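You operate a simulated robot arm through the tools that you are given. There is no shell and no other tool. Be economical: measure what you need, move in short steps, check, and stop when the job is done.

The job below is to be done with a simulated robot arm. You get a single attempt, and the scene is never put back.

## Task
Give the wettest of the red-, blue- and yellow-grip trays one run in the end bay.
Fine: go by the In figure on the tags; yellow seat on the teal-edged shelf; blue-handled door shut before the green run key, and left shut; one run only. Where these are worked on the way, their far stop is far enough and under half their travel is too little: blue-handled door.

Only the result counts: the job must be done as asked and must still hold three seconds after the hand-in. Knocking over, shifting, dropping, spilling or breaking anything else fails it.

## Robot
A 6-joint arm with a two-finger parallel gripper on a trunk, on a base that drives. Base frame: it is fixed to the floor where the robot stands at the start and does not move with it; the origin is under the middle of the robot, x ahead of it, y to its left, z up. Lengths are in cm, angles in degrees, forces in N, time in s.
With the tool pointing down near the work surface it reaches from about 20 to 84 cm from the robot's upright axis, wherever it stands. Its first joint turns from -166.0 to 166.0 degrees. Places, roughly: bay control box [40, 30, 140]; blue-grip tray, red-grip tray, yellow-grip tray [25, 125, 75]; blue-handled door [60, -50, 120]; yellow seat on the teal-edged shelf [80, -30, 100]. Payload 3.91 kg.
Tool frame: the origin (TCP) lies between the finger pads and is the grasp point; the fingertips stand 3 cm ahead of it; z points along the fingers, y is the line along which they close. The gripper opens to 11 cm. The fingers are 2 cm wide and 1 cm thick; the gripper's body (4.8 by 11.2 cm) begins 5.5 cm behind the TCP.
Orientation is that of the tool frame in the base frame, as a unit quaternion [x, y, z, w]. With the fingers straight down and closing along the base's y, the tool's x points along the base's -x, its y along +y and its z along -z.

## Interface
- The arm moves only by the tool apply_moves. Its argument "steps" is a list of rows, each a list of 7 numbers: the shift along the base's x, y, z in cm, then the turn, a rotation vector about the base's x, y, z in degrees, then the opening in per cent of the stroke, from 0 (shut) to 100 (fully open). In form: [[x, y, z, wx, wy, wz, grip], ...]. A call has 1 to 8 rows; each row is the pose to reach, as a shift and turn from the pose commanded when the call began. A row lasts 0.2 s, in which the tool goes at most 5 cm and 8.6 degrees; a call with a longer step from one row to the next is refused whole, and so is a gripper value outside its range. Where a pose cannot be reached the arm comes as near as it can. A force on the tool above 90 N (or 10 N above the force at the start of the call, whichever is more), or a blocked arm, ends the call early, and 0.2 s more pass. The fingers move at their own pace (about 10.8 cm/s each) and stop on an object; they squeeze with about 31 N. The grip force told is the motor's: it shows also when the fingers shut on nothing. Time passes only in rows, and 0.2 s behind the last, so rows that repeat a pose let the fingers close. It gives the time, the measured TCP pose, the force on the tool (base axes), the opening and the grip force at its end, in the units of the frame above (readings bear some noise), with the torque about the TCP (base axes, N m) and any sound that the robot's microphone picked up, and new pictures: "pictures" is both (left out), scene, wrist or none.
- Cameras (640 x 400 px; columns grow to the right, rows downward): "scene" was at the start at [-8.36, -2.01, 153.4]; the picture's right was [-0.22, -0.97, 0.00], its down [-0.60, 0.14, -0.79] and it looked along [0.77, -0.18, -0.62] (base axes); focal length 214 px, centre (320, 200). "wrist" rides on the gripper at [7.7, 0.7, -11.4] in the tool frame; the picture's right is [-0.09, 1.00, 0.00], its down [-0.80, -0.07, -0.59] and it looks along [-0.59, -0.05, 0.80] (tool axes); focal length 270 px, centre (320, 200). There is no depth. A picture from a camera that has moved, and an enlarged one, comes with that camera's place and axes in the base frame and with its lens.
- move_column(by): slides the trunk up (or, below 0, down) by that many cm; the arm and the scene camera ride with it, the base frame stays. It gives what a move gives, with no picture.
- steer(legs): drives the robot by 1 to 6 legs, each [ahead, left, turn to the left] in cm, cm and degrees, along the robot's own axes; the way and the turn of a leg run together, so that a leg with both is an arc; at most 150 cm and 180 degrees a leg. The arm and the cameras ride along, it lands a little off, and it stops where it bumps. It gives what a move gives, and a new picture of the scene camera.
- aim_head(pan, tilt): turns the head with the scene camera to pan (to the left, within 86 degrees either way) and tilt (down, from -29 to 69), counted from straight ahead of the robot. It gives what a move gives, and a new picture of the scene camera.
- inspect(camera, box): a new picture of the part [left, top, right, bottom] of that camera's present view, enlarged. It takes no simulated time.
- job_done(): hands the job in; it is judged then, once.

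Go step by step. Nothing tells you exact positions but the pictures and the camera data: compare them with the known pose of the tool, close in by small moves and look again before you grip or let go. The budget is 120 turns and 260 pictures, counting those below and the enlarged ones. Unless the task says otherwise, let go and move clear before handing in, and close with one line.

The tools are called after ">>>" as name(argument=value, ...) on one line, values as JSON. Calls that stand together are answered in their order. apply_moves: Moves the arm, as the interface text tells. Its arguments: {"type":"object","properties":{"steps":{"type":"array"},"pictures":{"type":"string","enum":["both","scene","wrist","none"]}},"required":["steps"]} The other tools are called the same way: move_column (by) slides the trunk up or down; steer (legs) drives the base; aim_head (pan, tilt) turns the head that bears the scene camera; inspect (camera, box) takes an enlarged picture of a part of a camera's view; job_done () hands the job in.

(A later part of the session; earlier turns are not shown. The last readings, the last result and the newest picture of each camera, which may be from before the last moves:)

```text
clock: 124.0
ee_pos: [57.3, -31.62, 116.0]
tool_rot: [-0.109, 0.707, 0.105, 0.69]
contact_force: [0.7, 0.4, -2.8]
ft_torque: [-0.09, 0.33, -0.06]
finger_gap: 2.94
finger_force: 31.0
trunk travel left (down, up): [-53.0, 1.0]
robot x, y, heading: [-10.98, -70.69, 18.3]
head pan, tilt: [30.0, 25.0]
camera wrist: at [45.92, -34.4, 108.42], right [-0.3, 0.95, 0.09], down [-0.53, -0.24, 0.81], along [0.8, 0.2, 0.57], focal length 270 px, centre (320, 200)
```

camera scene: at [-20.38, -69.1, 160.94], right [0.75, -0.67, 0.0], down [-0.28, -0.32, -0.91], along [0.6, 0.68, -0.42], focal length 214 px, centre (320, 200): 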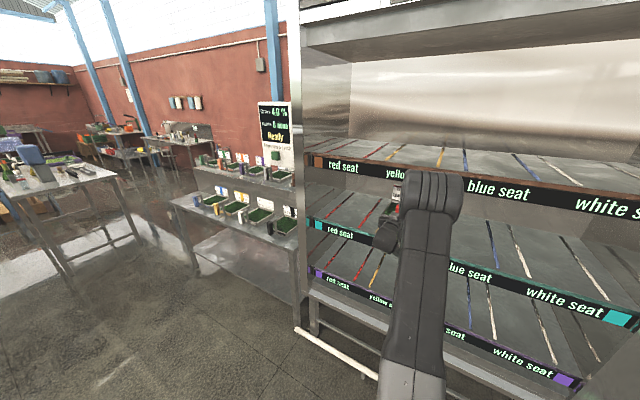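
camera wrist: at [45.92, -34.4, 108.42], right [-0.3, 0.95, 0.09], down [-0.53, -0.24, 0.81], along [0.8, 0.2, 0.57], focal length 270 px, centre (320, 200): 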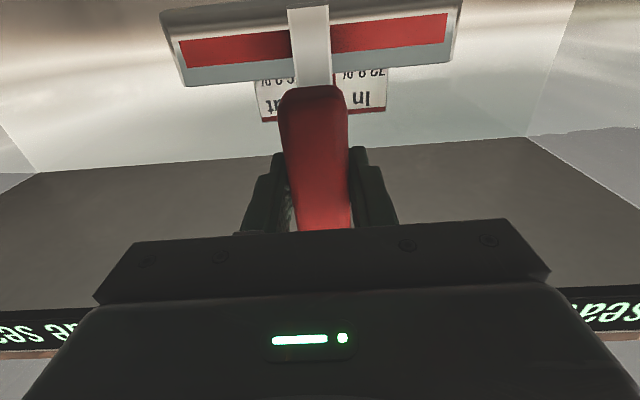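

Advance 4 cm with the arm and check lateral placement against the seat lines from the head camera.

>>> apply_moves(steps=[[2, 0.55, -1, 0, 0, 0, 0], [4, 1.1, -2, 0, 0, 0, 0]], pictures="none")

>>> inspect(camera="scene", box=[310, 150, 510, 275])

>>> aim_head(pan=-15, tilt=30)

```text
clock: 124.5
ee_pos: [61.1, -30.5, 113.94]
tool_rot: [-0.109, 0.707, 0.105, 0.691]
contact_force: [0.1, -0.5, -2.7]
ft_torque: [-0.09, 0.35, 0.01]
finger_gap: 2.94
finger_force: 31.3
trunk travel left (down, up): [-53.0, 1.0]
robot x, y, heading: [-10.45, -70.78, 18.3]
head pan, tilt: [30.0, 25.0]
```

```text
3.20 times, centred on (410, 212) of scene
camera zoom: at [-20.43, -69.11, 160.94], right [0.75, -0.67, 0.0], down [-0.28, -0.32, -0.91], along [0.6, 0.68, -0.42], focal length 686 px, centre (32, 160)
```

zoom: 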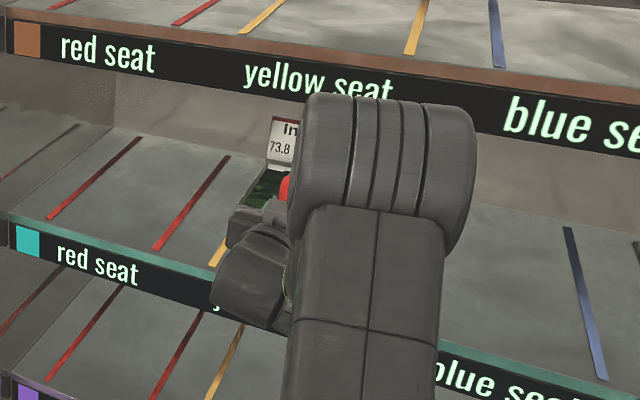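

```text
clock: 125.7
ee_pos: [61.18, -30.45, 113.98]
tool_rot: [-0.109, 0.707, 0.105, 0.691]
contact_force: [-0.3, 0.0, -2.7]
ft_torque: [-0.09, 0.3, -0.02]
finger_gap: 2.96
finger_force: 30.2
trunk travel left (down, up): [-53.0, 1.0]
robot x, y, heading: [-10.37, -70.39, 18.4]
head pan, tilt: [-15.0, 30.0]
camera scene: at [-17.59, -75.49, 160.14], right [0.06, -1.0, 0.0], down [-0.5, -0.03, -0.87], along [0.86, 0.05, -0.5], focal length 214 px, centre (320, 200)
```

scene: 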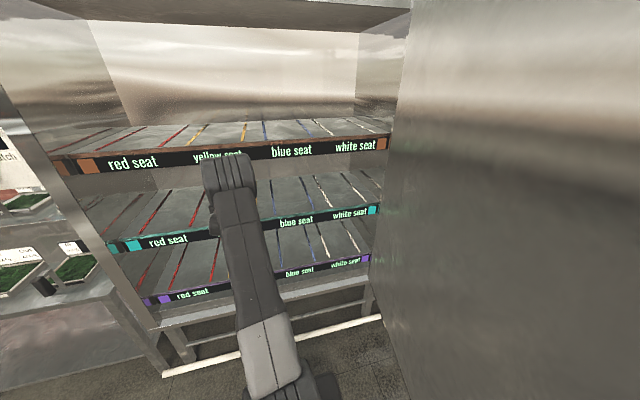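

Lateral alignment agrees within about 0.5 cm. Now lower gently until the weight comes off.

>>> apply_moves(steps=[[0, 0, -0.7, 0, 0, 0, 0], [0, 0, -1.4, 0, 0, 0, 0], [0, 0, -1.9, 0, 0, 0, 0]], pictures="none")

>>> inspect(camera="scene", box=[100, 150, 300, 275])

```text
clock: 126.5
ee_pos: [61.23, -30.5, 112.17]
tool_rot: [-0.108, 0.707, 0.104, 0.691]
contact_force: [0.0, 0.3, -2.2]
ft_torque: [-0.06, 0.29, -0.02]
finger_gap: 2.97
finger_force: 31.2
trunk travel left (down, up): [-53.0, 1.0]
robot x, y, heading: [-10.76, -70.5, 18.5]
head pan, tilt: [-15.0, 30.0]
```

```text
3.20 times, centred on (200, 212) of scene
camera zoom: at [-17.59, -75.49, 160.14], right [0.06, -1.0, 0.0], down [-0.5, -0.03, -0.87], along [0.86, 0.05, -0.5], focal length 686 px, centre (704, 160)
```

zoom: 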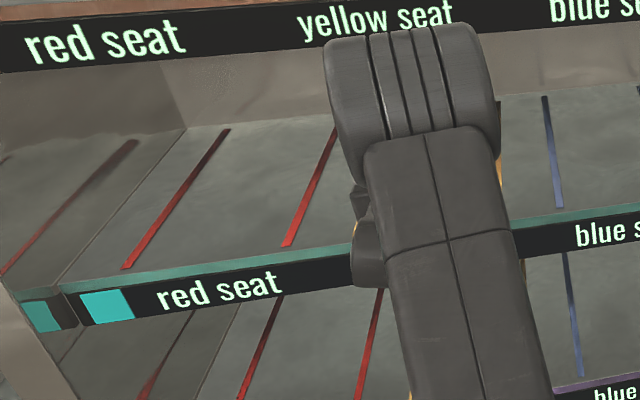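

>>> apply_moves(steps=[[0, 0, -0.3, 0, 0, 0, 0], [0, 0, -0.6, 0, 0, 0, 0], [0, 0, -0.9, 0, 0, 0, 0], [0, 0, -1.1, 0, 0, 0, 0]], pictures="none")

```text
clock: 127.5
ee_pos: [61.19, -30.37, 111.11]
tool_rot: [-0.107, 0.708, 0.103, 0.691]
contact_force: [0.9, 0.3, -1.6]
ft_torque: [-0.12, 0.32, 0.01]
finger_gap: 2.97
finger_force: 30.8
trunk travel left (down, up): [-53.0, 1.0]
robot x, y, heading: [-10.46, -70.43, 18.4]
head pan, tilt: [-15.0, 30.0]
```

>>> apply_moves(steps=[[0, 0, -0.3, 0, 0, 0, 0], [0, 0, -0.6, 0, 0, 0, 0], [0, 0, -0.8, 0, 0, 0, 0]], pictures="wrist")

```text
clock: 128.3
ee_pos: [61.2, -30.33, 110.22]
tool_rot: [-0.106, 0.706, 0.103, 0.693]
contact_force: [-0.5, -0.3, 1.5]
ft_torque: [0.34, -0.35, -0.04]
finger_gap: 3.0
finger_force: 31.5
trunk travel left (down, up): [-53.0, 1.0]
robot x, y, heading: [-10.58, -70.81, 18.1]
head pan, tilt: [-15.0, 30.0]
camera wrist: at [49.86, -33.16, 102.8], right [-0.29, 0.95, 0.09], down [-0.53, -0.23, 0.81], along [0.8, 0.19, 0.57], focal length 270 px, centre (320, 200)
```

wrist: 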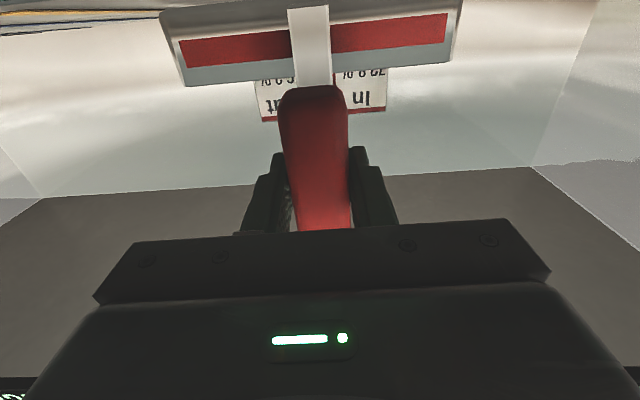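

Contact: force and torque reversed. Settle 0.2 lower and open.

>>> apply_moves(steps=[[0, 0, -0.2, 0, 0, 0, 0], [0, 0, -0.2, 0, 0, 0, 20], [0, 0, -0.2, 0, 0, 0, 40], [0, 0, -0.2, 0, 0, 0, 70], [0, 0, -0.2, 0, 0, 0, 100], [0, 0, -0.2, 0, 0, 0, 100], [0, 0, -0.2, 0, 0, 0, 100]], pictures="wrist")

```text
clock: 129.9
ee_pos: [61.21, -30.32, 110.03]
tool_rot: [-0.106, 0.708, 0.102, 0.691]
contact_force: [-0.3, -0.9, 0.2]
ft_torque: [-0.01, 0.02, -0.02]
finger_gap: 10.98
finger_force: 0.0
trunk travel left (down, up): [-53.0, 1.0]
robot x, y, heading: [-10.96, -70.61, 18.2]
head pan, tilt: [-15.0, 30.0]
camera wrist: at [49.84, -33.15, 102.55], right [-0.29, 0.95, 0.09], down [-0.53, -0.23, 0.81], along [0.8, 0.19, 0.57], focal length 270 px, centre (320, 200)
```

wrist: 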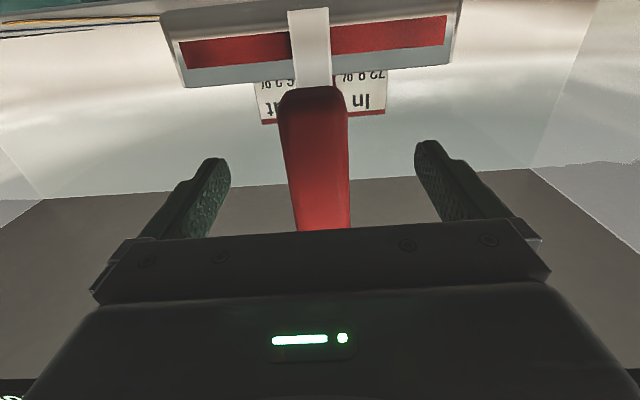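

Released; tray stands steady. Back straight out and look.

>>> steer(legs=[[-48, 0, 0]])

>>> aim_head(pan=-15, tilt=20)

>>> inspect(camera="scene", box=[160, 120, 380, 270])

>>> apply_moves(steps=[[0, 0, 0, 0, 0, 0, 100]], pictures="wrist")

```text
clock: 132.7
ee_pos: [15.58, -45.51, 110.1]
tool_rot: [-0.106, 0.708, 0.102, 0.691]
contact_force: [-0.3, -0.3, -0.2]
ft_torque: [-0.02, 0.01, 0.03]
finger_gap: 11.0
finger_force: 0.0
trunk travel left (down, up): [-53.0, 1.0]
robot x, y, heading: [-56.14, -85.84, 18.5]
head pan, tilt: [-15.0, 30.0]
camera scene: at [-63.26, -90.53, 160.14], right [0.06, -1.0, 0.0], down [-0.5, -0.03, -0.87], along [0.86, 0.05, -0.5], focal length 214 px, centre (320, 200)
```

scene: 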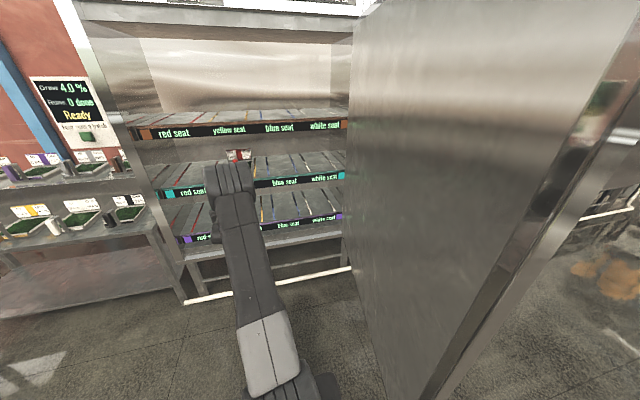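

```text
clock: 133.4
ee_pos: [15.68, -45.37, 110.25]
tool_rot: [-0.105, 0.707, 0.101, 0.692]
contact_force: [-0.2, 0.4, 0.1]
ft_torque: [-0.01, -0.01, 0.02]
finger_gap: 11.02
finger_force: 0.1
trunk travel left (down, up): [-53.0, 1.0]
robot x, y, heading: [-55.93, -85.38, 17.9]
head pan, tilt: [-15.0, 20.0]
camera scene: at [-62.94, -90.5, 161.74], right [0.06, -1.0, 0.0], down [-0.34, -0.02, -0.94], along [0.94, 0.05, -0.34], focal length 214 px, centre (320, 200)
```

scene: 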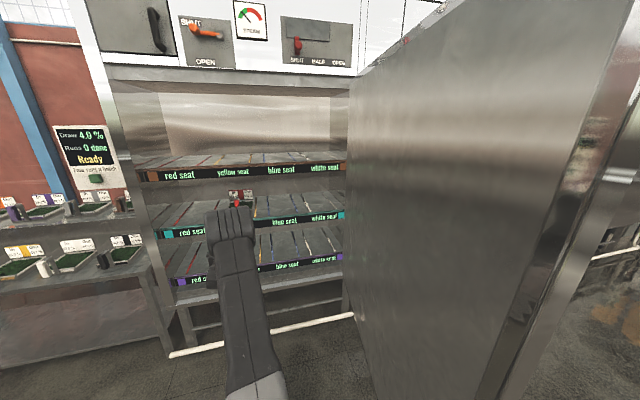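

```text
2.67 times, centred on (270, 195) of scene
camera zoom: at [-62.94, -90.5, 161.74], right [0.06, -1.0, 0.0], down [-0.34, -0.02, -0.94], along [0.94, 0.05, -0.34], focal length 572 px, centre (453, 213)
```

zoom: 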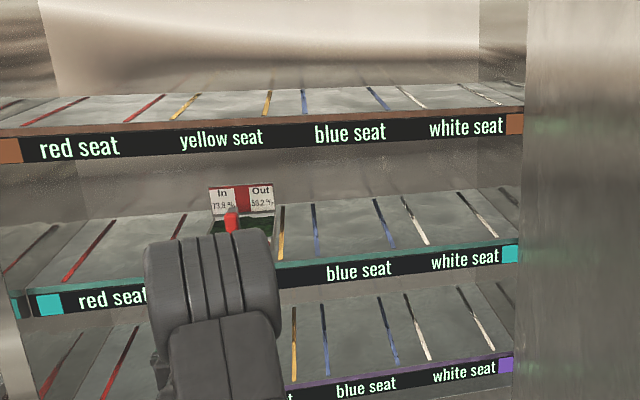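

```text
clock: 133.8
ee_pos: [15.55, -45.62, 110.17]
tool_rot: [-0.106, 0.708, 0.102, 0.691]
contact_force: [0.3, -1.1, -0.5]
ft_torque: [0.0, 0.0, 0.02]
finger_gap: 11.01
finger_force: 0.1
trunk travel left (down, up): [-53.0, 1.0]
robot x, y, heading: [-56.11, -85.36, 18.2]
head pan, tilt: [-15.0, 20.0]
camera wrist: at [4.3, -48.23, 102.54], right [-0.29, 0.95, 0.09], down [-0.53, -0.23, 0.81], along [0.8, 0.19, 0.57], focal length 270 px, centre (320, 200)
```

wrist: 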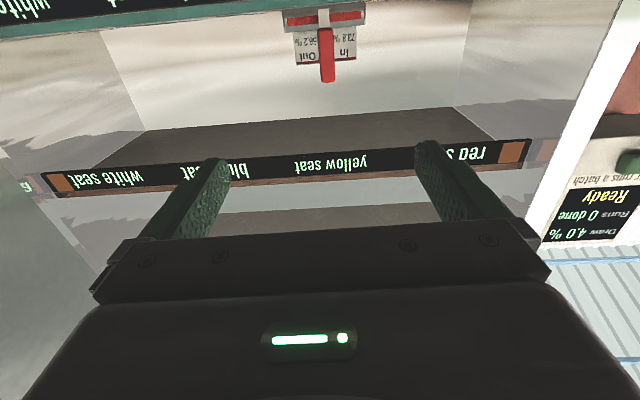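

Tray sits in the yellow seat. Now drive back around the door's tip; first retreat, with a look at the tray on the way.

>>> steer(legs=[[-30, 37, 0], [0, 0, 77]])

>>> aim_head(pan=-78, tilt=20)

>>> inspect(camera="scene", box=[260, 135, 460, 260])

```text
clock: 140.0
ee_pos: [-118.87, 19.22, 110.17]
tool_rot: [0.522, -0.49, -0.508, -0.479]
contact_force: [1.1, 0.1, 1.2]
ft_torque: [-0.01, 0.01, 0.0]
finger_gap: 10.98
finger_force: 0.1
trunk travel left (down, up): [-53.0, 1.0]
robot x, y, heading: [-96.01, -60.03, 94.8]
head pan, tilt: [-15.0, 20.0]
camera scene: at [-92.97, -67.91, 161.75], right [0.98, -0.17, 0.0], down [-0.06, -0.34, -0.94], along [0.16, 0.93, -0.34], focal length 214 px, centre (320, 200)
```

scene: 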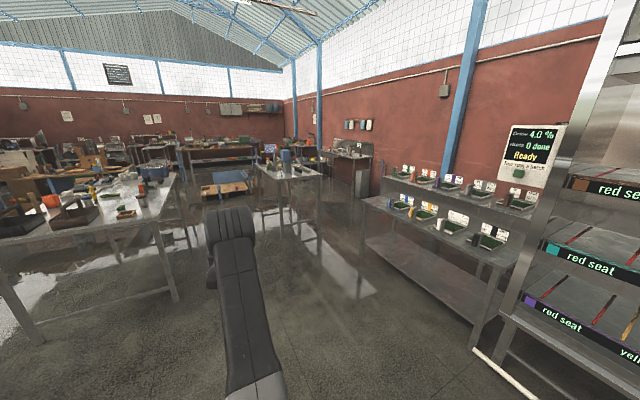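

```text
clock: 141.3
ee_pos: [-118.97, 19.13, 110.13]
tool_rot: [0.523, -0.488, -0.51, -0.478]
contact_force: [0.3, 0.2, -0.3]
ft_torque: [-0.02, -0.01, -0.06]
finger_gap: 10.99
finger_force: 0.1
trunk travel left (down, up): [-53.0, 1.0]
robot x, y, heading: [-96.28, -60.07, 95.0]
head pan, tilt: [-78.0, 20.0]
camera scene: at [-85.68, -74.35, 161.75], right [0.29, -0.96, 0.0], down [-0.33, -0.1, -0.94], along [0.9, 0.28, -0.34], focal length 214 px, centre (320, 200)
```

scene: 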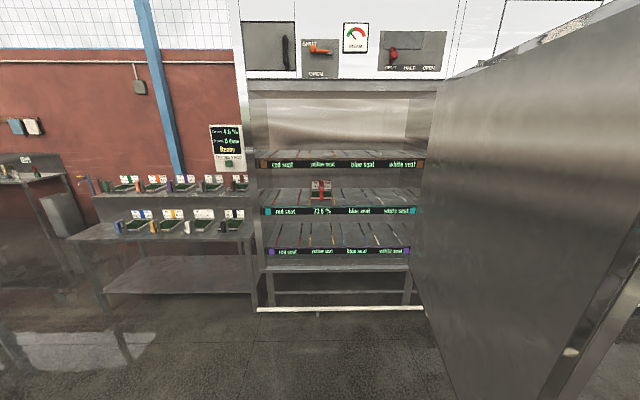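

```text
3.20 times, centred on (360, 198) of scene
camera zoom: at [-85.68, -74.35, 161.75], right [0.29, -0.96, 0.0], down [-0.33, -0.1, -0.94], along [0.9, 0.28, -0.34], focal length 686 px, centre (192, 208)
```

zoom: 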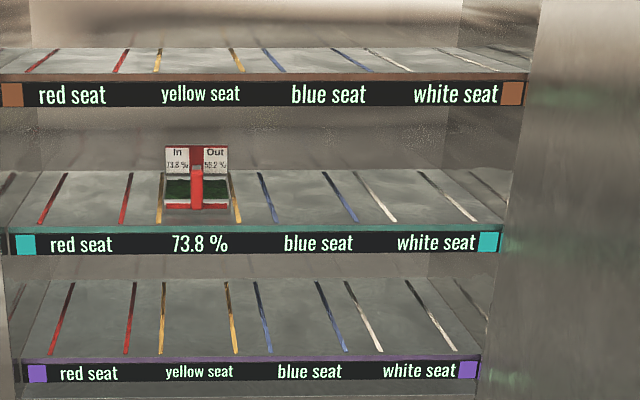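

The yellow seat's readout shows 73.8 % – tray seated. Now reverse past the door tip and round to its outer face.

>>> steer(legs=[[-145, 0, 0], [-10, 0, 0], [0, -72, 0]])

>>> aim_head(pan=-5, tilt=30)

>>> apply_moves(steps=[[0, 0, 0, 0, 0, 0, 100]], pictures="wrist")

```text
clock: 152.8
ee_pos: [-33.7, -129.75, 110.22]
tool_rot: [0.521, -0.491, -0.507, -0.48]
contact_force: [0.2, -0.4, 0.4]
ft_torque: [-0.04, 0.03, 0.05]
finger_gap: 11.01
finger_force: 0.1
trunk travel left (down, up): [-53.0, 1.0]
robot x, y, heading: [-11.48, -209.27, 94.7]
head pan, tilt: [-78.0, 20.0]
camera scene: at [-1.03, -223.46, 161.75], right [0.29, -0.96, 0.0], down [-0.33, -0.1, -0.94], along [0.9, 0.27, -0.34], focal length 214 px, centre (320, 200)
```

scene: 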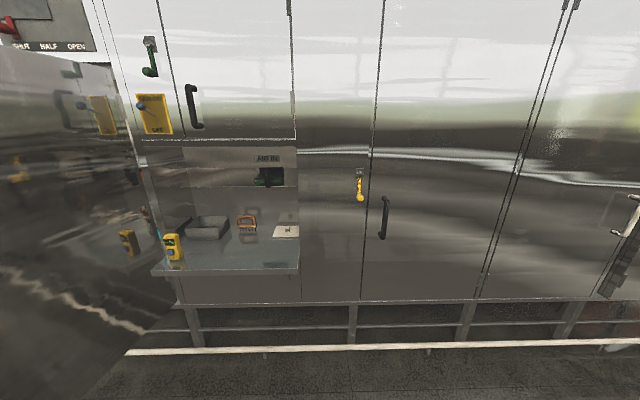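

```text
clock: 154.2
ee_pos: [-33.67, -129.74, 110.09]
tool_rot: [0.521, -0.491, -0.507, -0.48]
contact_force: [0.4, 0.1, 0.3]
ft_torque: [0.03, -0.01, 0.0]
finger_gap: 10.99
finger_force: 0.0
trunk travel left (down, up): [-53.0, 1.0]
robot x, y, heading: [-11.57, -209.01, 94.7]
head pan, tilt: [-5.0, 30.0]
camera scene: at [-9.92, -217.08, 160.14], right [1.0, -0.01, 0.0], down [0.0, -0.5, -0.87], along [0.01, 0.87, -0.5], focal length 214 px, centre (320, 200)
```

scene: 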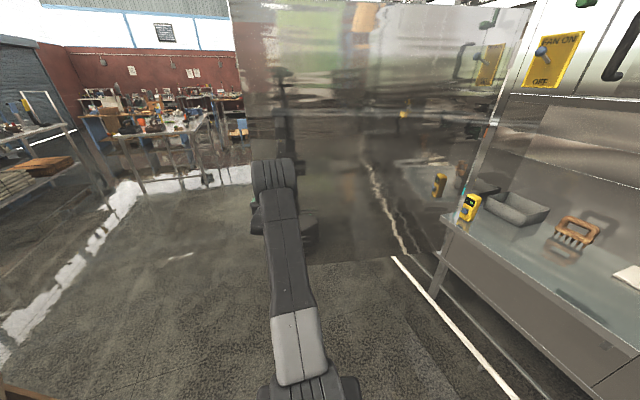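

```text
clock: 154.6
ee_pos: [-33.8, -129.77, 110.14]
tool_rot: [0.521, -0.49, -0.508, -0.48]
contact_force: [-0.8, -0.6, 0.1]
ft_torque: [-0.01, -0.02, 0.0]
finger_gap: 11.01
finger_force: 0.0
trunk travel left (down, up): [-53.0, 1.0]
robot x, y, heading: [-11.44, -209.0, 94.8]
head pan, tilt: [-5.0, 30.0]
camera wrist: at [-33.7, -141.39, 102.54], right [-0.99, -0.06, 0.09], down [0.1, -0.57, 0.81], along [0.0, 0.82, 0.57], focal length 270 px, centre (320, 200)
```

wrist: 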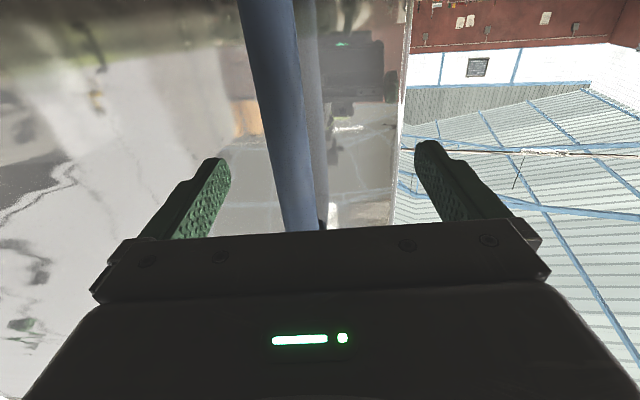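

Excellent, the handle is right ahead (about (-32.3, -124)). Advance and grip.

>>> apply_moves(steps=[[1, 2.5, 0, 0, 0, 0, 100], [1.5, 5.6, -1, 0, 0, 0, 100], [1.5, 5.6, -1, 0, 0, 0, 50], [1.5, 5.6, -1, 0, 0, 0, 0], [1.5, 5.6, -1, 0, 0, 0, 0], [1.5, 5.6, -1, 0, 0, 0, 0], [1.5, 5.6, -1, 0, 0, 0, 0]], pictures="wrist")

```text
clock: 156.2
ee_pos: [-32.05, -123.95, 109.35]
tool_rot: [0.516, -0.495, -0.505, -0.483]
contact_force: [35.5, 7.0, 1.9]
ft_torque: [0.78, -0.16, -0.07]
finger_gap: 2.78
finger_force: 44.8
out of reach, approached as far as the arm can: row 2, 3, 4, 5, 6, 7
trunk travel left (down, up): [-53.0, 1.0]
robot x, y, heading: [-11.78, -208.65, 94.3]
head pan, tilt: [-5.0, 30.0]
camera wrist: at [-32.22, -135.55, 101.76], right [-1.0, -0.04, 0.09], down [0.1, -0.57, 0.82], along [0.02, 0.82, 0.57], focal length 270 px, centre (320, 200)
```

wrist: 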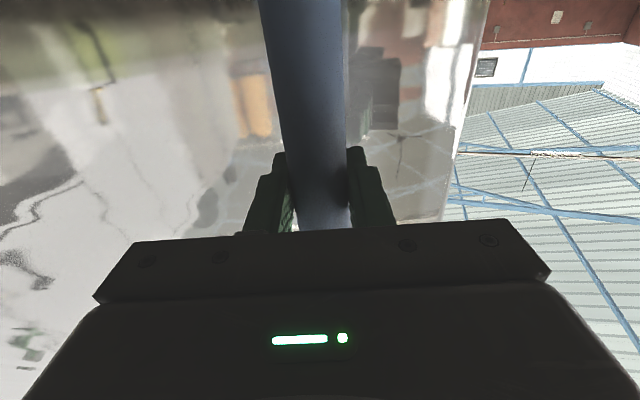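

Gripped. Swing the door closed with reverse arcs, 20° first.

>>> steer(legs=[[33.4, 33.6, -20]])

```text
clock: 159.1
ee_pos: [-32.45, -86.07, 109.35]
tool_rot: [-0.423, 0.576, 0.414, 0.563]
contact_force: [33.0, -6.0, 5.1]
ft_torque: [0.85, -0.42, 0.11]
finger_gap: 2.74
finger_force: 45.0
trunk travel left (down, up): [-53.0, 1.0]
robot x, y, heading: [-41.71, -172.97, 74.9]
head pan, tilt: [-5.0, 30.0]
camera scene: at [-42.43, -181.16, 160.13], right [0.94, -0.34, 0.0], down [-0.18, -0.47, -0.87], along [0.3, 0.81, -0.5], focal length 214 px, centre (320, 200)
```

scene: 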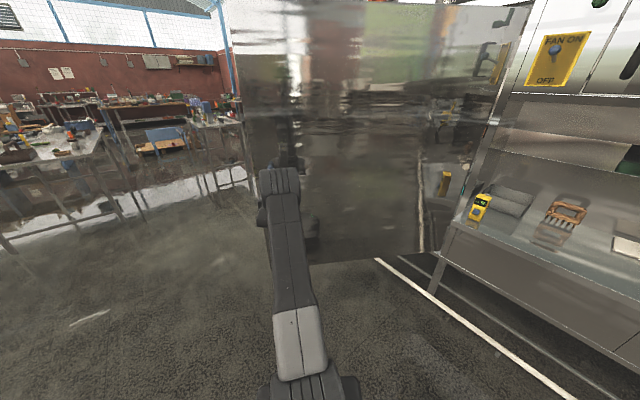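

>>> steer(legs=[[33.4, 33.4, -20]])

>>> steer(legs=[[33.4, 33.4, -20]])

```text
clock: 161.9
ee_pos: [-19.84, -49.47, 109.35]
tool_rot: [-0.319, 0.64, 0.309, 0.627]
contact_force: [-14.9, 6.9, 6.6]
ft_torque: [0.54, 0.16, 0.2]
finger_gap: 2.78
finger_force: 45.2
trunk travel left (down, up): [-53.0, 1.0]
robot x, y, heading: [-58.18, -128.72, 54.8]
head pan, tilt: [-5.0, 30.0]
camera scene: at [-61.92, -135.5, 160.13], right [0.76, -0.65, 0.0], down [-0.32, -0.38, -0.87], along [0.56, 0.66, -0.5], focal length 214 px, centre (320, 200)
```

scene: 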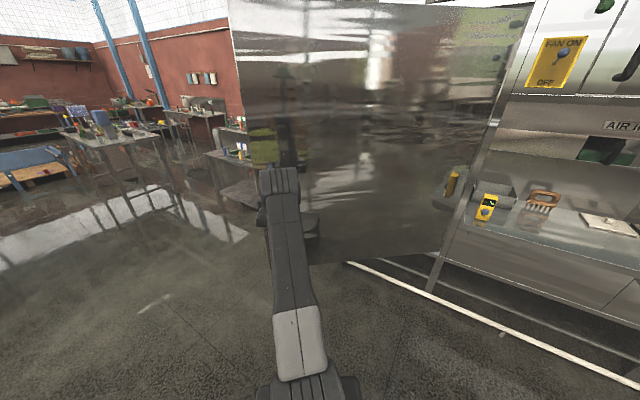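

```text
clock: 164.7
ee_pos: [4.71, -19.52, 109.39]
tool_rot: [-0.207, 0.684, 0.197, 0.671]
contact_force: [-28.9, 30.7, 7.1]
ft_torque: [0.88, -0.29, -0.16]
finger_gap: 2.79
finger_force: 45.5
trunk travel left (down, up): [-53.0, 1.0]
robot x, y, heading: [-57.54, -80.81, 34.6]
head pan, tilt: [-5.0, 30.0]
camera scene: at [-64.06, -85.96, 160.13], right [0.5, -0.87, 0.0], down [-0.43, -0.25, -0.87], along [0.75, 0.43, -0.5], focal length 214 px, centre (320, 200)
```

scene: 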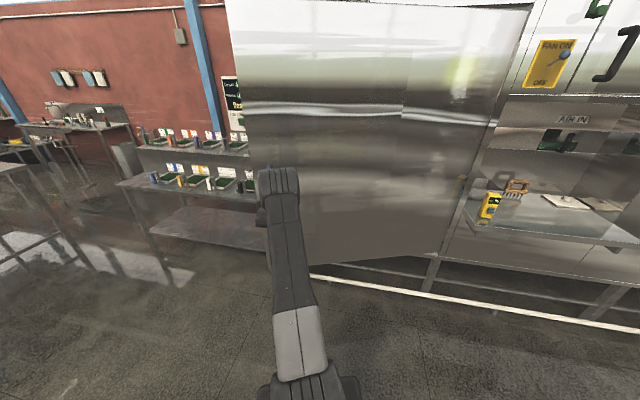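

>>> steer(legs=[[19.9, 20.8, -12]])

```text
clock: 166.7
ee_pos: [23.97, -6.22, 109.4]
tool_rot: [-0.134, 0.702, 0.128, 0.687]
contact_force: [-0.4, -0.5, 1.1]
ft_torque: [0.53, -1.12, -0.14]
finger_gap: 2.77
finger_force: 45.0
trunk travel left (down, up): [-53.0, 1.0]
robot x, y, heading: [-50.09, -53.57, 23.3]
head pan, tilt: [-5.0, 30.0]
camera scene: at [-56.83, -57.24, 160.13], right [0.31, -0.95, 0.0], down [-0.48, -0.15, -0.87], along [0.82, 0.27, -0.5], focal length 214 px, centre (320, 200)
```

scene: 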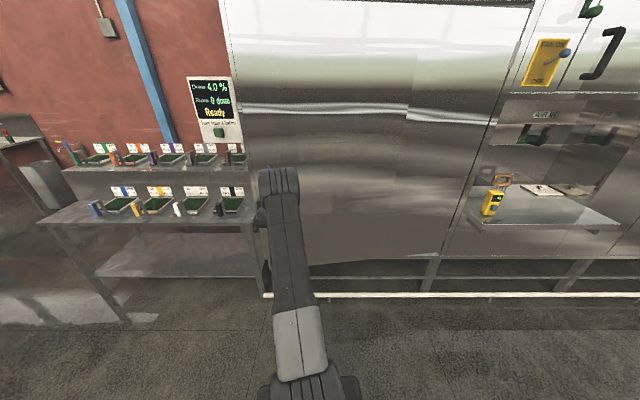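

About 8° left; 6° more by base.

>>> steer(legs=[[10, 10.3, -6]])

```text
clock: 168.1
ee_pos: [34.55, -1.17, 109.23]
tool_rot: [-0.096, 0.709, 0.091, 0.693]
contact_force: [4.7, -5.3, 0.3]
ft_torque: [0.31, -0.7, -0.28]
finger_gap: 2.76
finger_force: 45.4
trunk travel left (down, up): [-53.0, 1.0]
robot x, y, heading: [-44.02, -40.22, 16.7]
head pan, tilt: [-5.0, 30.0]
camera scene: at [-51.1, -43.51, 160.14], right [0.21, -0.98, 0.0], down [-0.49, -0.1, -0.87], along [0.85, 0.18, -0.5], focal length 214 px, centre (320, 200)
```

scene: 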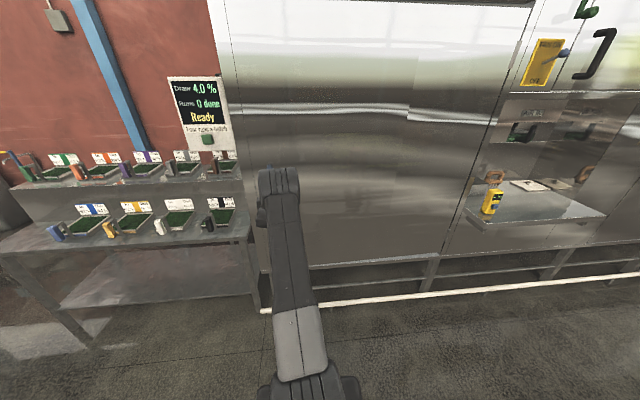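

>>> steer(legs=[[2.8, 2.8, -1.6]])

>>> apply_moves(steps=[[0.5, 0.15, 0, 0, 0, 0, 0], [1, 0.3, 0, 0, 0, 0, 0], [1.5, 0.45, 0, 0, 0, 0, 0], [2, 0.6, 0, 0, 0, 0, 0]])

```text
clock: 168.9
ee_pos: [37.48, 0.03, 109.17]
tool_rot: [-0.086, 0.71, 0.081, 0.694]
contact_force: [1.9, -6.7, -3.0]
ft_torque: [0.34, -0.67, -0.07]
finger_gap: 2.78
finger_force: 45.4
trunk travel left (down, up): [-53.0, 1.0]
robot x, y, heading: [-42.16, -36.95, 15.4]
head pan, tilt: [-5.0, 30.0]
camera scene: at [-49.29, -39.84, 160.14], right [0.18, -0.98, 0.0], down [-0.49, -0.09, -0.87], along [0.85, 0.15, -0.5], focal length 214 px, centre (320, 200)
```

scene: 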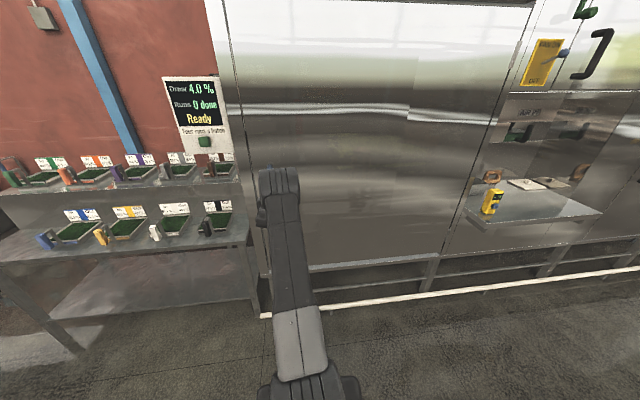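

```text
clock: 169.9
ee_pos: [39.2, 0.47, 109.64]
tool_rot: [-0.085, 0.709, 0.081, 0.696]
contact_force: [-37.0, -19.8, -4.0]
ft_torque: [0.46, 0.15, 0.12]
finger_gap: 2.76
finger_force: 45.2
trunk travel left (down, up): [-53.0, 1.0]
robot x, y, heading: [-42.12, -36.86, 15.3]
head pan, tilt: [-5.0, 30.0]
camera scene: at [-49.85, -40.02, 160.11], right [0.18, -0.98, 0.0], down [-0.49, -0.09, -0.87], along [0.85, 0.16, -0.5], focal length 214 px, centre (320, 200)
camera wrist: at [27.71, -1.63, 102.01], right [-0.23, 0.97, 0.09], down [-0.55, -0.2, 0.81], along [0.8, 0.14, 0.58], focal length 270 px, centre (320, 200)
```

scene: 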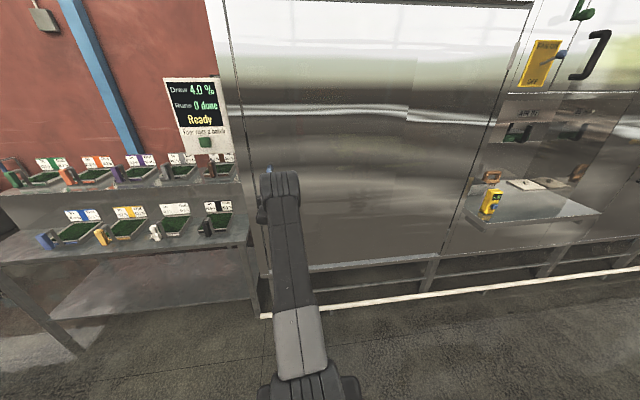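
wrist: 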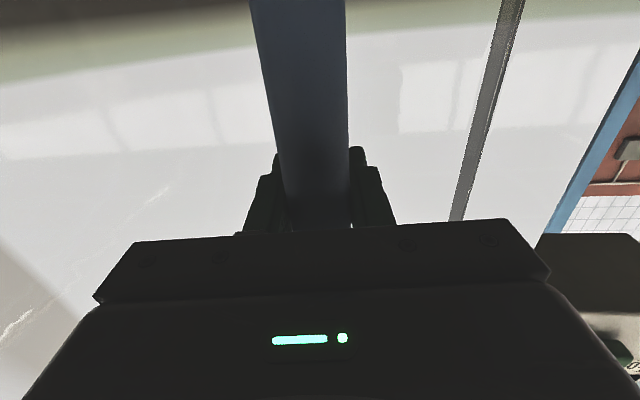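

The door is against its stop (37 N resistance). Release and back off.

>>> apply_moves(steps=[[0, 0, 0, 0, 0, 0, 30], [0, 0, 0, 0, 0, 0, 70], [0, 0, 0, 0, 0, 0, 100], [0, 0, 0, 0, 0, 0, 100], [0, 0, 0, 0, 0, 0, 100]], pictures="none")

>>> steer(legs=[[-20, 0, 0]])

>>> aim_head(pan=10, tilt=20)

>>> inspect(camera="scene", box=[190, 80, 350, 220])

```text
clock: 171.2
ee_pos: [39.42, 0.59, 109.42]
tool_rot: [-0.084, 0.709, 0.081, 0.695]
contact_force: [-8.1, -15.3, 0.3]
ft_torque: [0.19, -0.05, 0.32]
finger_gap: 10.32
finger_force: 0.1
trunk travel left (down, up): [-53.0, 1.0]
robot x, y, heading: [-42.14, -36.28, 15.2]
head pan, tilt: [-5.0, 30.0]
```

```text
clock: 172.8
ee_pos: [19.85, -4.59, 109.33]
tool_rot: [-0.085, 0.709, 0.081, 0.695]
contact_force: [-0.5, -0.1, 1.2]
ft_torque: [0.03, -0.02, 0.01]
finger_gap: 10.98
finger_force: 0.0
trunk travel left (down, up): [-53.0, 1.0]
robot x, y, heading: [-61.84, -42.05, 15.3]
head pan, tilt: [-5.0, 30.0]
camera scene: at [-68.93, -45.11, 160.14], right [0.18, -0.98, 0.0], down [-0.49, -0.09, -0.87], along [0.85, 0.16, -0.5], focal length 214 px, centre (320, 200)
```

scene: 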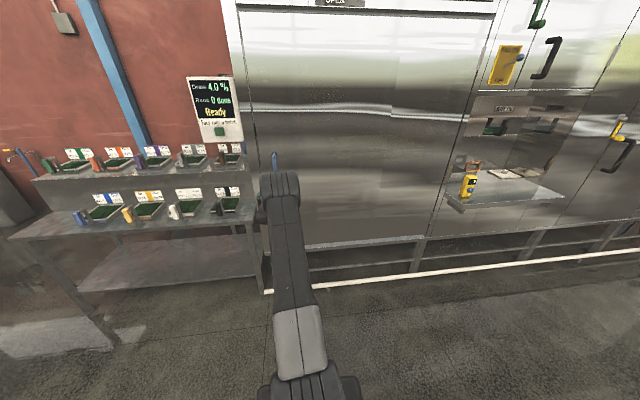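

```text
clock: 173.5
ee_pos: [19.89, -4.58, 109.41]
tool_rot: [-0.085, 0.71, 0.081, 0.695]
contact_force: [0.4, 0.3, -0.2]
ft_torque: [0.04, 0.03, 0.01]
finger_gap: 10.99
finger_force: 0.1
trunk travel left (down, up): [-53.0, 1.0]
robot x, y, heading: [-61.32, -42.16, 15.5]
head pan, tilt: [10.0, 20.0]
camera scene: at [-69.32, -42.72, 161.74], right [0.43, -0.9, 0.0], down [-0.31, -0.15, -0.94], along [0.85, 0.4, -0.34], focal length 214 px, centre (320, 200)
```

scene: 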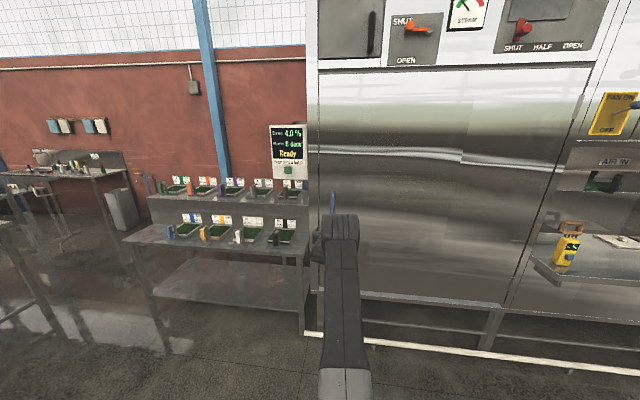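

```text
2.86 times, centred on (270, 150) of scene
camera zoom: at [-69.32, -42.72, 161.74], right [0.43, -0.9, 0.0], down [-0.31, -0.15, -0.94], along [0.85, 0.4, -0.34], focal length 613 px, centre (463, 343)
```

zoom: 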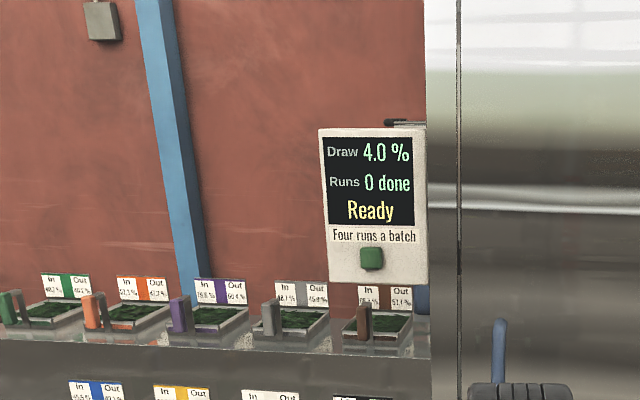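

Door is fully shut. The green key triangulates to about (35.3, 27.4, 135). I'll close the fingers and raise the tool to that height.

>>> apply_moves(steps=[[-3, -0.9, 3, 0, 0, 0, 50], [-5, -1.5, 7, 0, 0, 0, 0], [-5, -1.5, 11, 0, 0, 0, 0], [-5, -1.5, 15, 0, 0, 0, 0], [-5, -1.5, 19, 0, 0, 0, 0], [-5, -1.5, 23, 0, 0, 0, 0], [-5, -1.5, 25.7, 0, 0, 0, 0]])

```text
clock: 175.1
ee_pos: [14.91, -6.02, 135.04]
tool_rot: [-0.085, 0.71, 0.081, 0.694]
contact_force: [1.3, 0.2, 0.4]
ft_torque: [0.04, -0.01, 0.02]
finger_gap: 0.0
finger_force: 31.3
trunk travel left (down, up): [-53.0, 1.0]
robot x, y, heading: [-61.22, -42.04, 15.6]
head pan, tilt: [10.0, 20.0]
camera scene: at [-69.35, -42.72, 161.74], right [0.43, -0.9, 0.0], down [-0.31, -0.15, -0.94], along [0.85, 0.4, -0.34], focal length 214 px, centre (320, 200)
camera wrist: at [3.5, -8.18, 127.51], right [-0.23, 0.97, 0.08], down [-0.54, -0.2, 0.81], along [0.81, 0.14, 0.57], focal length 270 px, centre (320, 200)
```

scene: 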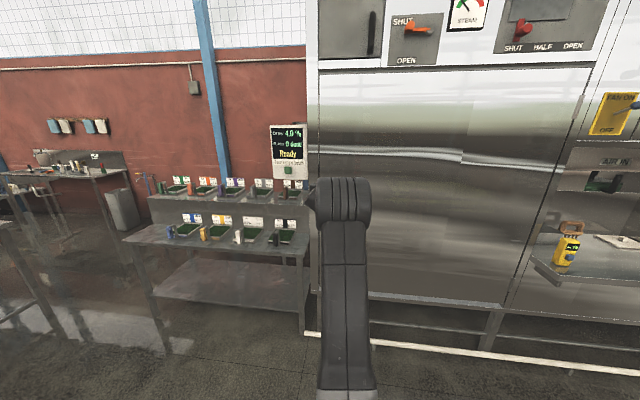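
wrist: 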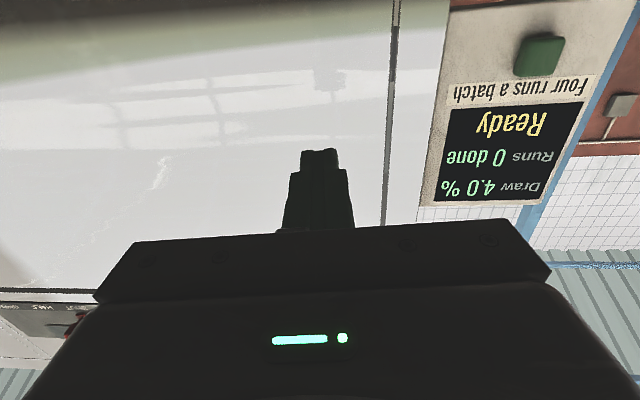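

Key position confirmed at (35.3, 27.7, 134.8). Move the base left and ahead to a standoff in front of it.

>>> steer(legs=[[0, 22.5, 3], [14, 0, 0]])

>>> apply_moves(steps=[[0, 0, 0, 0, 0, 0, 0]], pictures="wrist")

```text
clock: 177.8
ee_pos: [19.81, 24.3, 134.84]
tool_rot: [-0.105, 0.707, 0.1, 0.692]
contact_force: [0.1, 0.0, -0.1]
ft_torque: [-0.03, -0.04, -0.05]
finger_gap: 0.0
finger_force: 30.8
trunk travel left (down, up): [-53.0, 1.0]
robot x, y, heading: [-54.97, -15.99, 18.5]
head pan, tilt: [10.0, 20.0]
camera scene: at [-62.43, -16.89, 161.75], right [0.48, -0.88, 0.0], down [-0.3, -0.16, -0.94], along [0.83, 0.45, -0.34], focal length 214 px, centre (320, 200)
```

scene: 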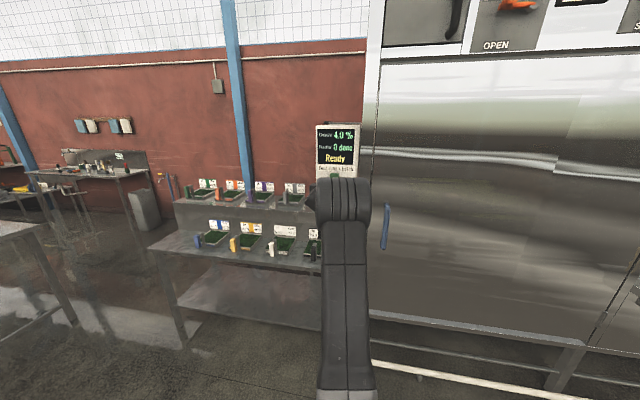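

```text
clock: 178.2
ee_pos: [19.68, 24.15, 135.05]
tool_rot: [-0.104, 0.707, 0.099, 0.692]
contact_force: [-0.8, -0.3, -0.6]
ft_torque: [-0.01, -0.01, -0.01]
finger_gap: 0.0
finger_force: 31.0
trunk travel left (down, up): [-53.0, 1.0]
robot x, y, heading: [-54.65, -15.99, 18.2]
head pan, tilt: [10.0, 20.0]
camera wrist: at [8.37, 21.47, 127.42], right [-0.28, 0.96, 0.08], down [-0.53, -0.23, 0.81], along [0.8, 0.19, 0.57], focal length 270 px, centre (320, 200)
```

wrist: 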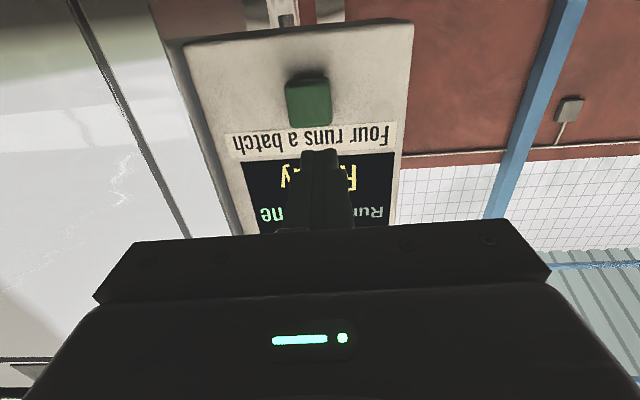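

Key at (35.1, 27.7, 134.4); I correct right by 1 and down 0.6, then drive 8 cm closer and check.

>>> apply_moves(steps=[[0.2, -1.0, -0.6, 0, 0, 0, 0]], pictures="none")

>>> steer(legs=[[8.5, 0, 0]])

>>> apply_moves(steps=[[0, 0, 0, 0, 0, 0, 0]], pictures="wrist")

```text
clock: 178.6
ee_pos: [19.9, 23.11, 134.47]
tool_rot: [-0.105, 0.707, 0.099, 0.692]
contact_force: [0.2, 0.6, 0.2]
ft_torque: [0.04, 0.04, -0.02]
finger_gap: 0.01
finger_force: 30.7
trunk travel left (down, up): [-53.0, 1.0]
robot x, y, heading: [-55.19, -16.34, 18.3]
head pan, tilt: [10.0, 20.0]
```

```text
clock: 179.7
ee_pos: [28.0, 25.78, 134.32]
tool_rot: [-0.104, 0.708, 0.099, 0.692]
contact_force: [0.0, 0.2, 0.2]
ft_torque: [0.01, -0.02, -0.03]
finger_gap: 0.0
finger_force: 30.7
trunk travel left (down, up): [-53.0, 1.0]
robot x, y, heading: [-46.82, -13.49, 18.5]
head pan, tilt: [10.0, 20.0]
camera scene: at [-54.37, -14.21, 161.75], right [0.47, -0.88, 0.0], down [-0.3, -0.16, -0.94], along [0.83, 0.45, -0.34], focal length 214 px, centre (320, 200)
```

scene: 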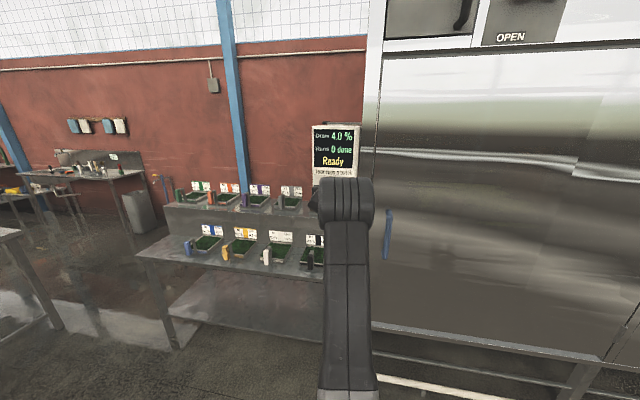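

```text
clock: 180.1
ee_pos: [27.95, 25.91, 134.34]
tool_rot: [-0.105, 0.707, 0.1, 0.692]
contact_force: [-0.1, 0.6, -0.1]
ft_torque: [-0.02, 0.02, -0.01]
finger_gap: 0.02
finger_force: 31.5
trunk travel left (down, up): [-53.0, 1.0]
robot x, y, heading: [-46.88, -13.15, 18.4]
head pan, tilt: [10.0, 20.0]
camera wrist: at [16.67, 23.07, 126.79], right [-0.28, 0.96, 0.08], down [-0.53, -0.23, 0.81], along [0.8, 0.19, 0.57], focal length 270 px, centre (320, 200)
```

wrist: 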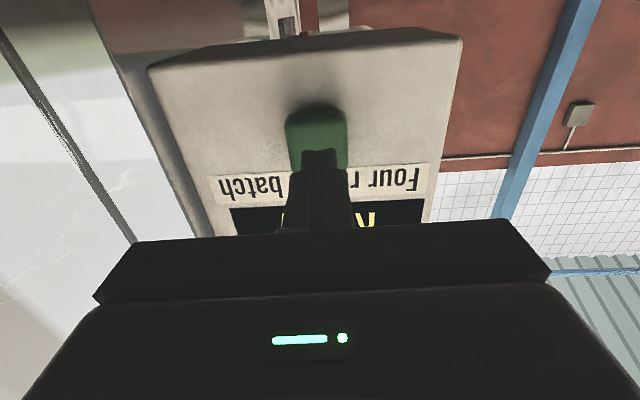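

Tip lined up with the key, ~4.5 cm away. Advance 3.6 cm first.

>>> apply_moves(steps=[[1.7, 0.45, 0, 0, 0, 0, 0], [3.4, 0.8, 0, 0, 0, 0, 0]], pictures="wrist")

```text
clock: 180.7
ee_pos: [31.33, 26.54, 134.42]
tool_rot: [-0.105, 0.707, 0.099, 0.692]
contact_force: [-2.8, -0.6, -2.1]
ft_torque: [-0.02, 0.05, 0.04]
finger_gap: 0.01
finger_force: 30.5
trunk travel left (down, up): [-53.0, 1.0]
robot x, y, heading: [-46.75, -13.04, 18.5]
head pan, tilt: [10.0, 20.0]
camera wrist: at [20.01, 23.89, 126.78], right [-0.28, 0.96, 0.08], down [-0.53, -0.23, 0.81], along [0.8, 0.19, 0.57], focal length 270 px, centre (320, 200)
```

wrist: 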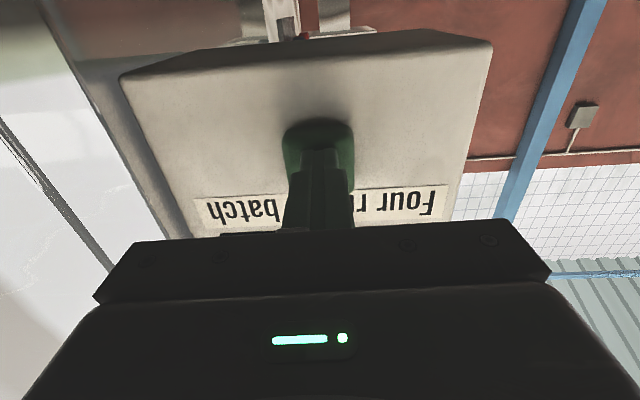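

Light contact already. Press gently in small steps.

>>> apply_moves(steps=[[0.3, 0.09, 0, 0, 0, 0, 0], [0.6, 0.18, 0, 0, 0, 0, 0]], pictures="scene")

```text
clock: 181.3
ee_pos: [31.7, 26.67, 134.41]
tool_rot: [-0.105, 0.708, 0.099, 0.692]
contact_force: [-13.6, -4.5, -5.2]
ft_torque: [0.01, 0.02, 0.04]
finger_gap: 0.0
finger_force: 30.8
trunk travel left (down, up): [-53.0, 1.0]
robot x, y, heading: [-47.0, -13.24, 18.3]
head pan, tilt: [10.0, 20.0]
heard: click
camera scene: at [-54.76, -14.33, 161.72], right [0.48, -0.88, 0.0], down [-0.3, -0.16, -0.94], along [0.83, 0.45, -0.34], focal length 214 px, centre (320, 200)
```

scene: 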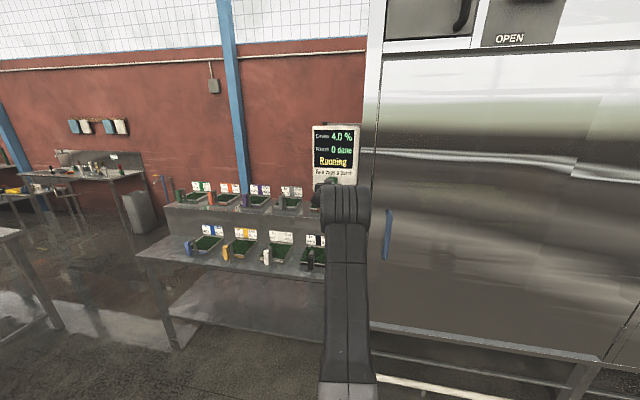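

A click, and the display reads "Running". Withdraw from the key at once and watch it.

>>> apply_moves(steps=[[-3, -0.9, 0, 0, 0, 0, 0], [-7, -2, 0, 0, 0, 0, 0], [-7, -2, 0, 0, 0, 0, 0]], pictures="none")

>>> steer(legs=[[-20, 0, 0]])

>>> inspect(camera="scene", box=[290, 100, 430, 220])

```text
clock: 182.1
ee_pos: [25.08, 24.7, 134.39]
tool_rot: [-0.104, 0.707, 0.099, 0.693]
contact_force: [0.2, 0.4, 0.2]
ft_torque: [0.01, -0.01, 0.01]
finger_gap: 0.0
finger_force: 30.9
trunk travel left (down, up): [-53.0, 1.0]
robot x, y, heading: [-46.99, -13.15, 18.1]
head pan, tilt: [10.0, 20.0]
```

```text
clock: 183.7
ee_pos: [6.02, 18.47, 134.52]
tool_rot: [-0.105, 0.707, 0.099, 0.692]
contact_force: [-0.2, 0.1, -0.2]
ft_torque: [0.02, 0.05, 0.01]
finger_gap: 0.0
finger_force: 31.1
trunk travel left (down, up): [-53.0, 1.0]
robot x, y, heading: [-65.66, -19.49, 18.5]
head pan, tilt: [10.0, 20.0]
camera scene: at [-73.53, -20.61, 161.74], right [0.48, -0.88, 0.0], down [-0.3, -0.16, -0.94], along [0.83, 0.45, -0.34], focal length 214 px, centre (320, 200)
```

scene: 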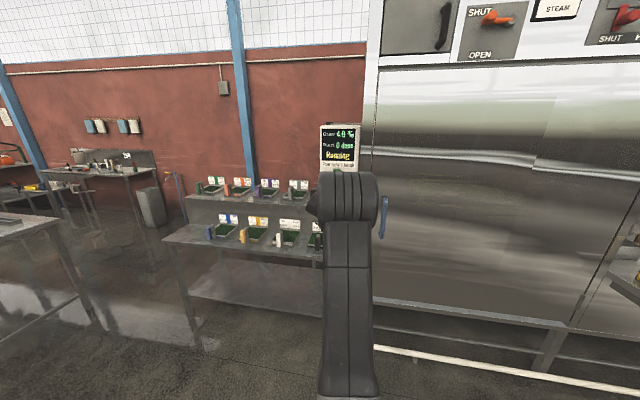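

```text
3.33 times, centred on (360, 160) of scene
camera zoom: at [-73.53, -20.61, 161.74], right [0.48, -0.88, 0.0], down [-0.3, -0.16, -0.94], along [0.83, 0.45, -0.34], focal length 715 px, centre (187, 333)
```

zoom: 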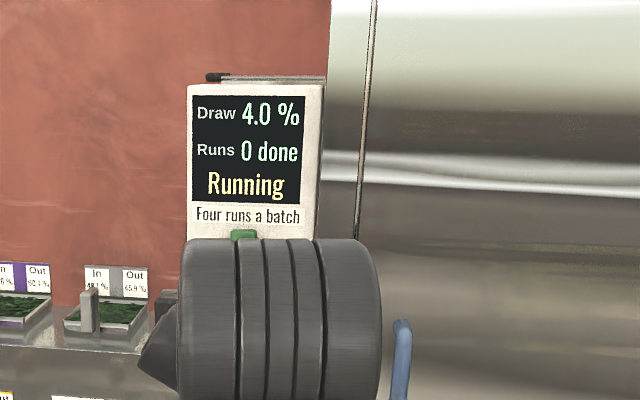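

Running and clear of the key. Wait for the run to finish.

>>> apply_moves(steps=[[0, 0, 0, 0, 0, 0, 0], [0, 0, 0, 0, 0, 0, 0], [0, 0, 0, 0, 0, 0, 0], [0, 0, 0, 0, 0, 0, 0], [0, 0, 0, 0, 0, 0, 0], [0, 0, 0, 0, 0, 0, 0], [0, 0, 0, 0, 0, 0, 0], [0, 0, 0, 0, 0, 0, 0]], pictures="none")

>>> apply_moves(steps=[[0, 0, 0, 0, 0, 0, 0], [0, 0, 0, 0, 0, 0, 0], [0, 0, 0, 0, 0, 0, 0], [0, 0, 0, 0, 0, 0, 0], [0, 0, 0, 0, 0, 0, 0], [0, 0, 0, 0, 0, 0, 0], [0, 0, 0, 0, 0, 0, 0], [0, 0, 0, 0, 0, 0, 0]], pictures="none")

>>> inspect(camera="scene", box=[290, 100, 430, 220])

```text
clock: 185.4
ee_pos: [6.02, 18.49, 134.44]
tool_rot: [-0.106, 0.707, 0.101, 0.692]
contact_force: [-0.7, 0.2, 0.2]
ft_torque: [0.03, 0.01, 0.0]
finger_gap: 0.01
finger_force: 31.3
trunk travel left (down, up): [-53.0, 1.0]
robot x, y, heading: [-65.85, -19.2, 18.5]
head pan, tilt: [10.0, 20.0]
```

```text
clock: 187.2
ee_pos: [5.98, 18.62, 134.41]
tool_rot: [-0.105, 0.707, 0.1, 0.692]
contact_force: [-0.1, 0.3, -0.1]
ft_torque: [-0.01, 0.03, -0.02]
finger_gap: 0.01
finger_force: 31.3
trunk travel left (down, up): [-53.0, 1.0]
robot x, y, heading: [-65.94, -19.43, 18.4]
head pan, tilt: [10.0, 20.0]
```

```text
3.33 times, centred on (360, 160) of scene
camera zoom: at [-73.41, -20.57, 161.75], right [0.48, -0.88, 0.0], down [-0.3, -0.16, -0.94], along [0.83, 0.45, -0.34], focal length 715 px, centre (187, 333)
```

zoom: 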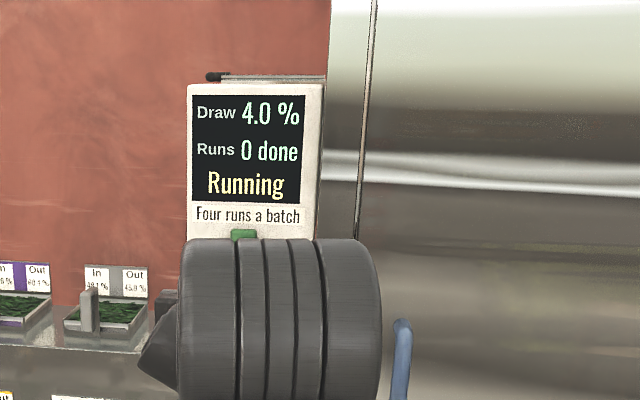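

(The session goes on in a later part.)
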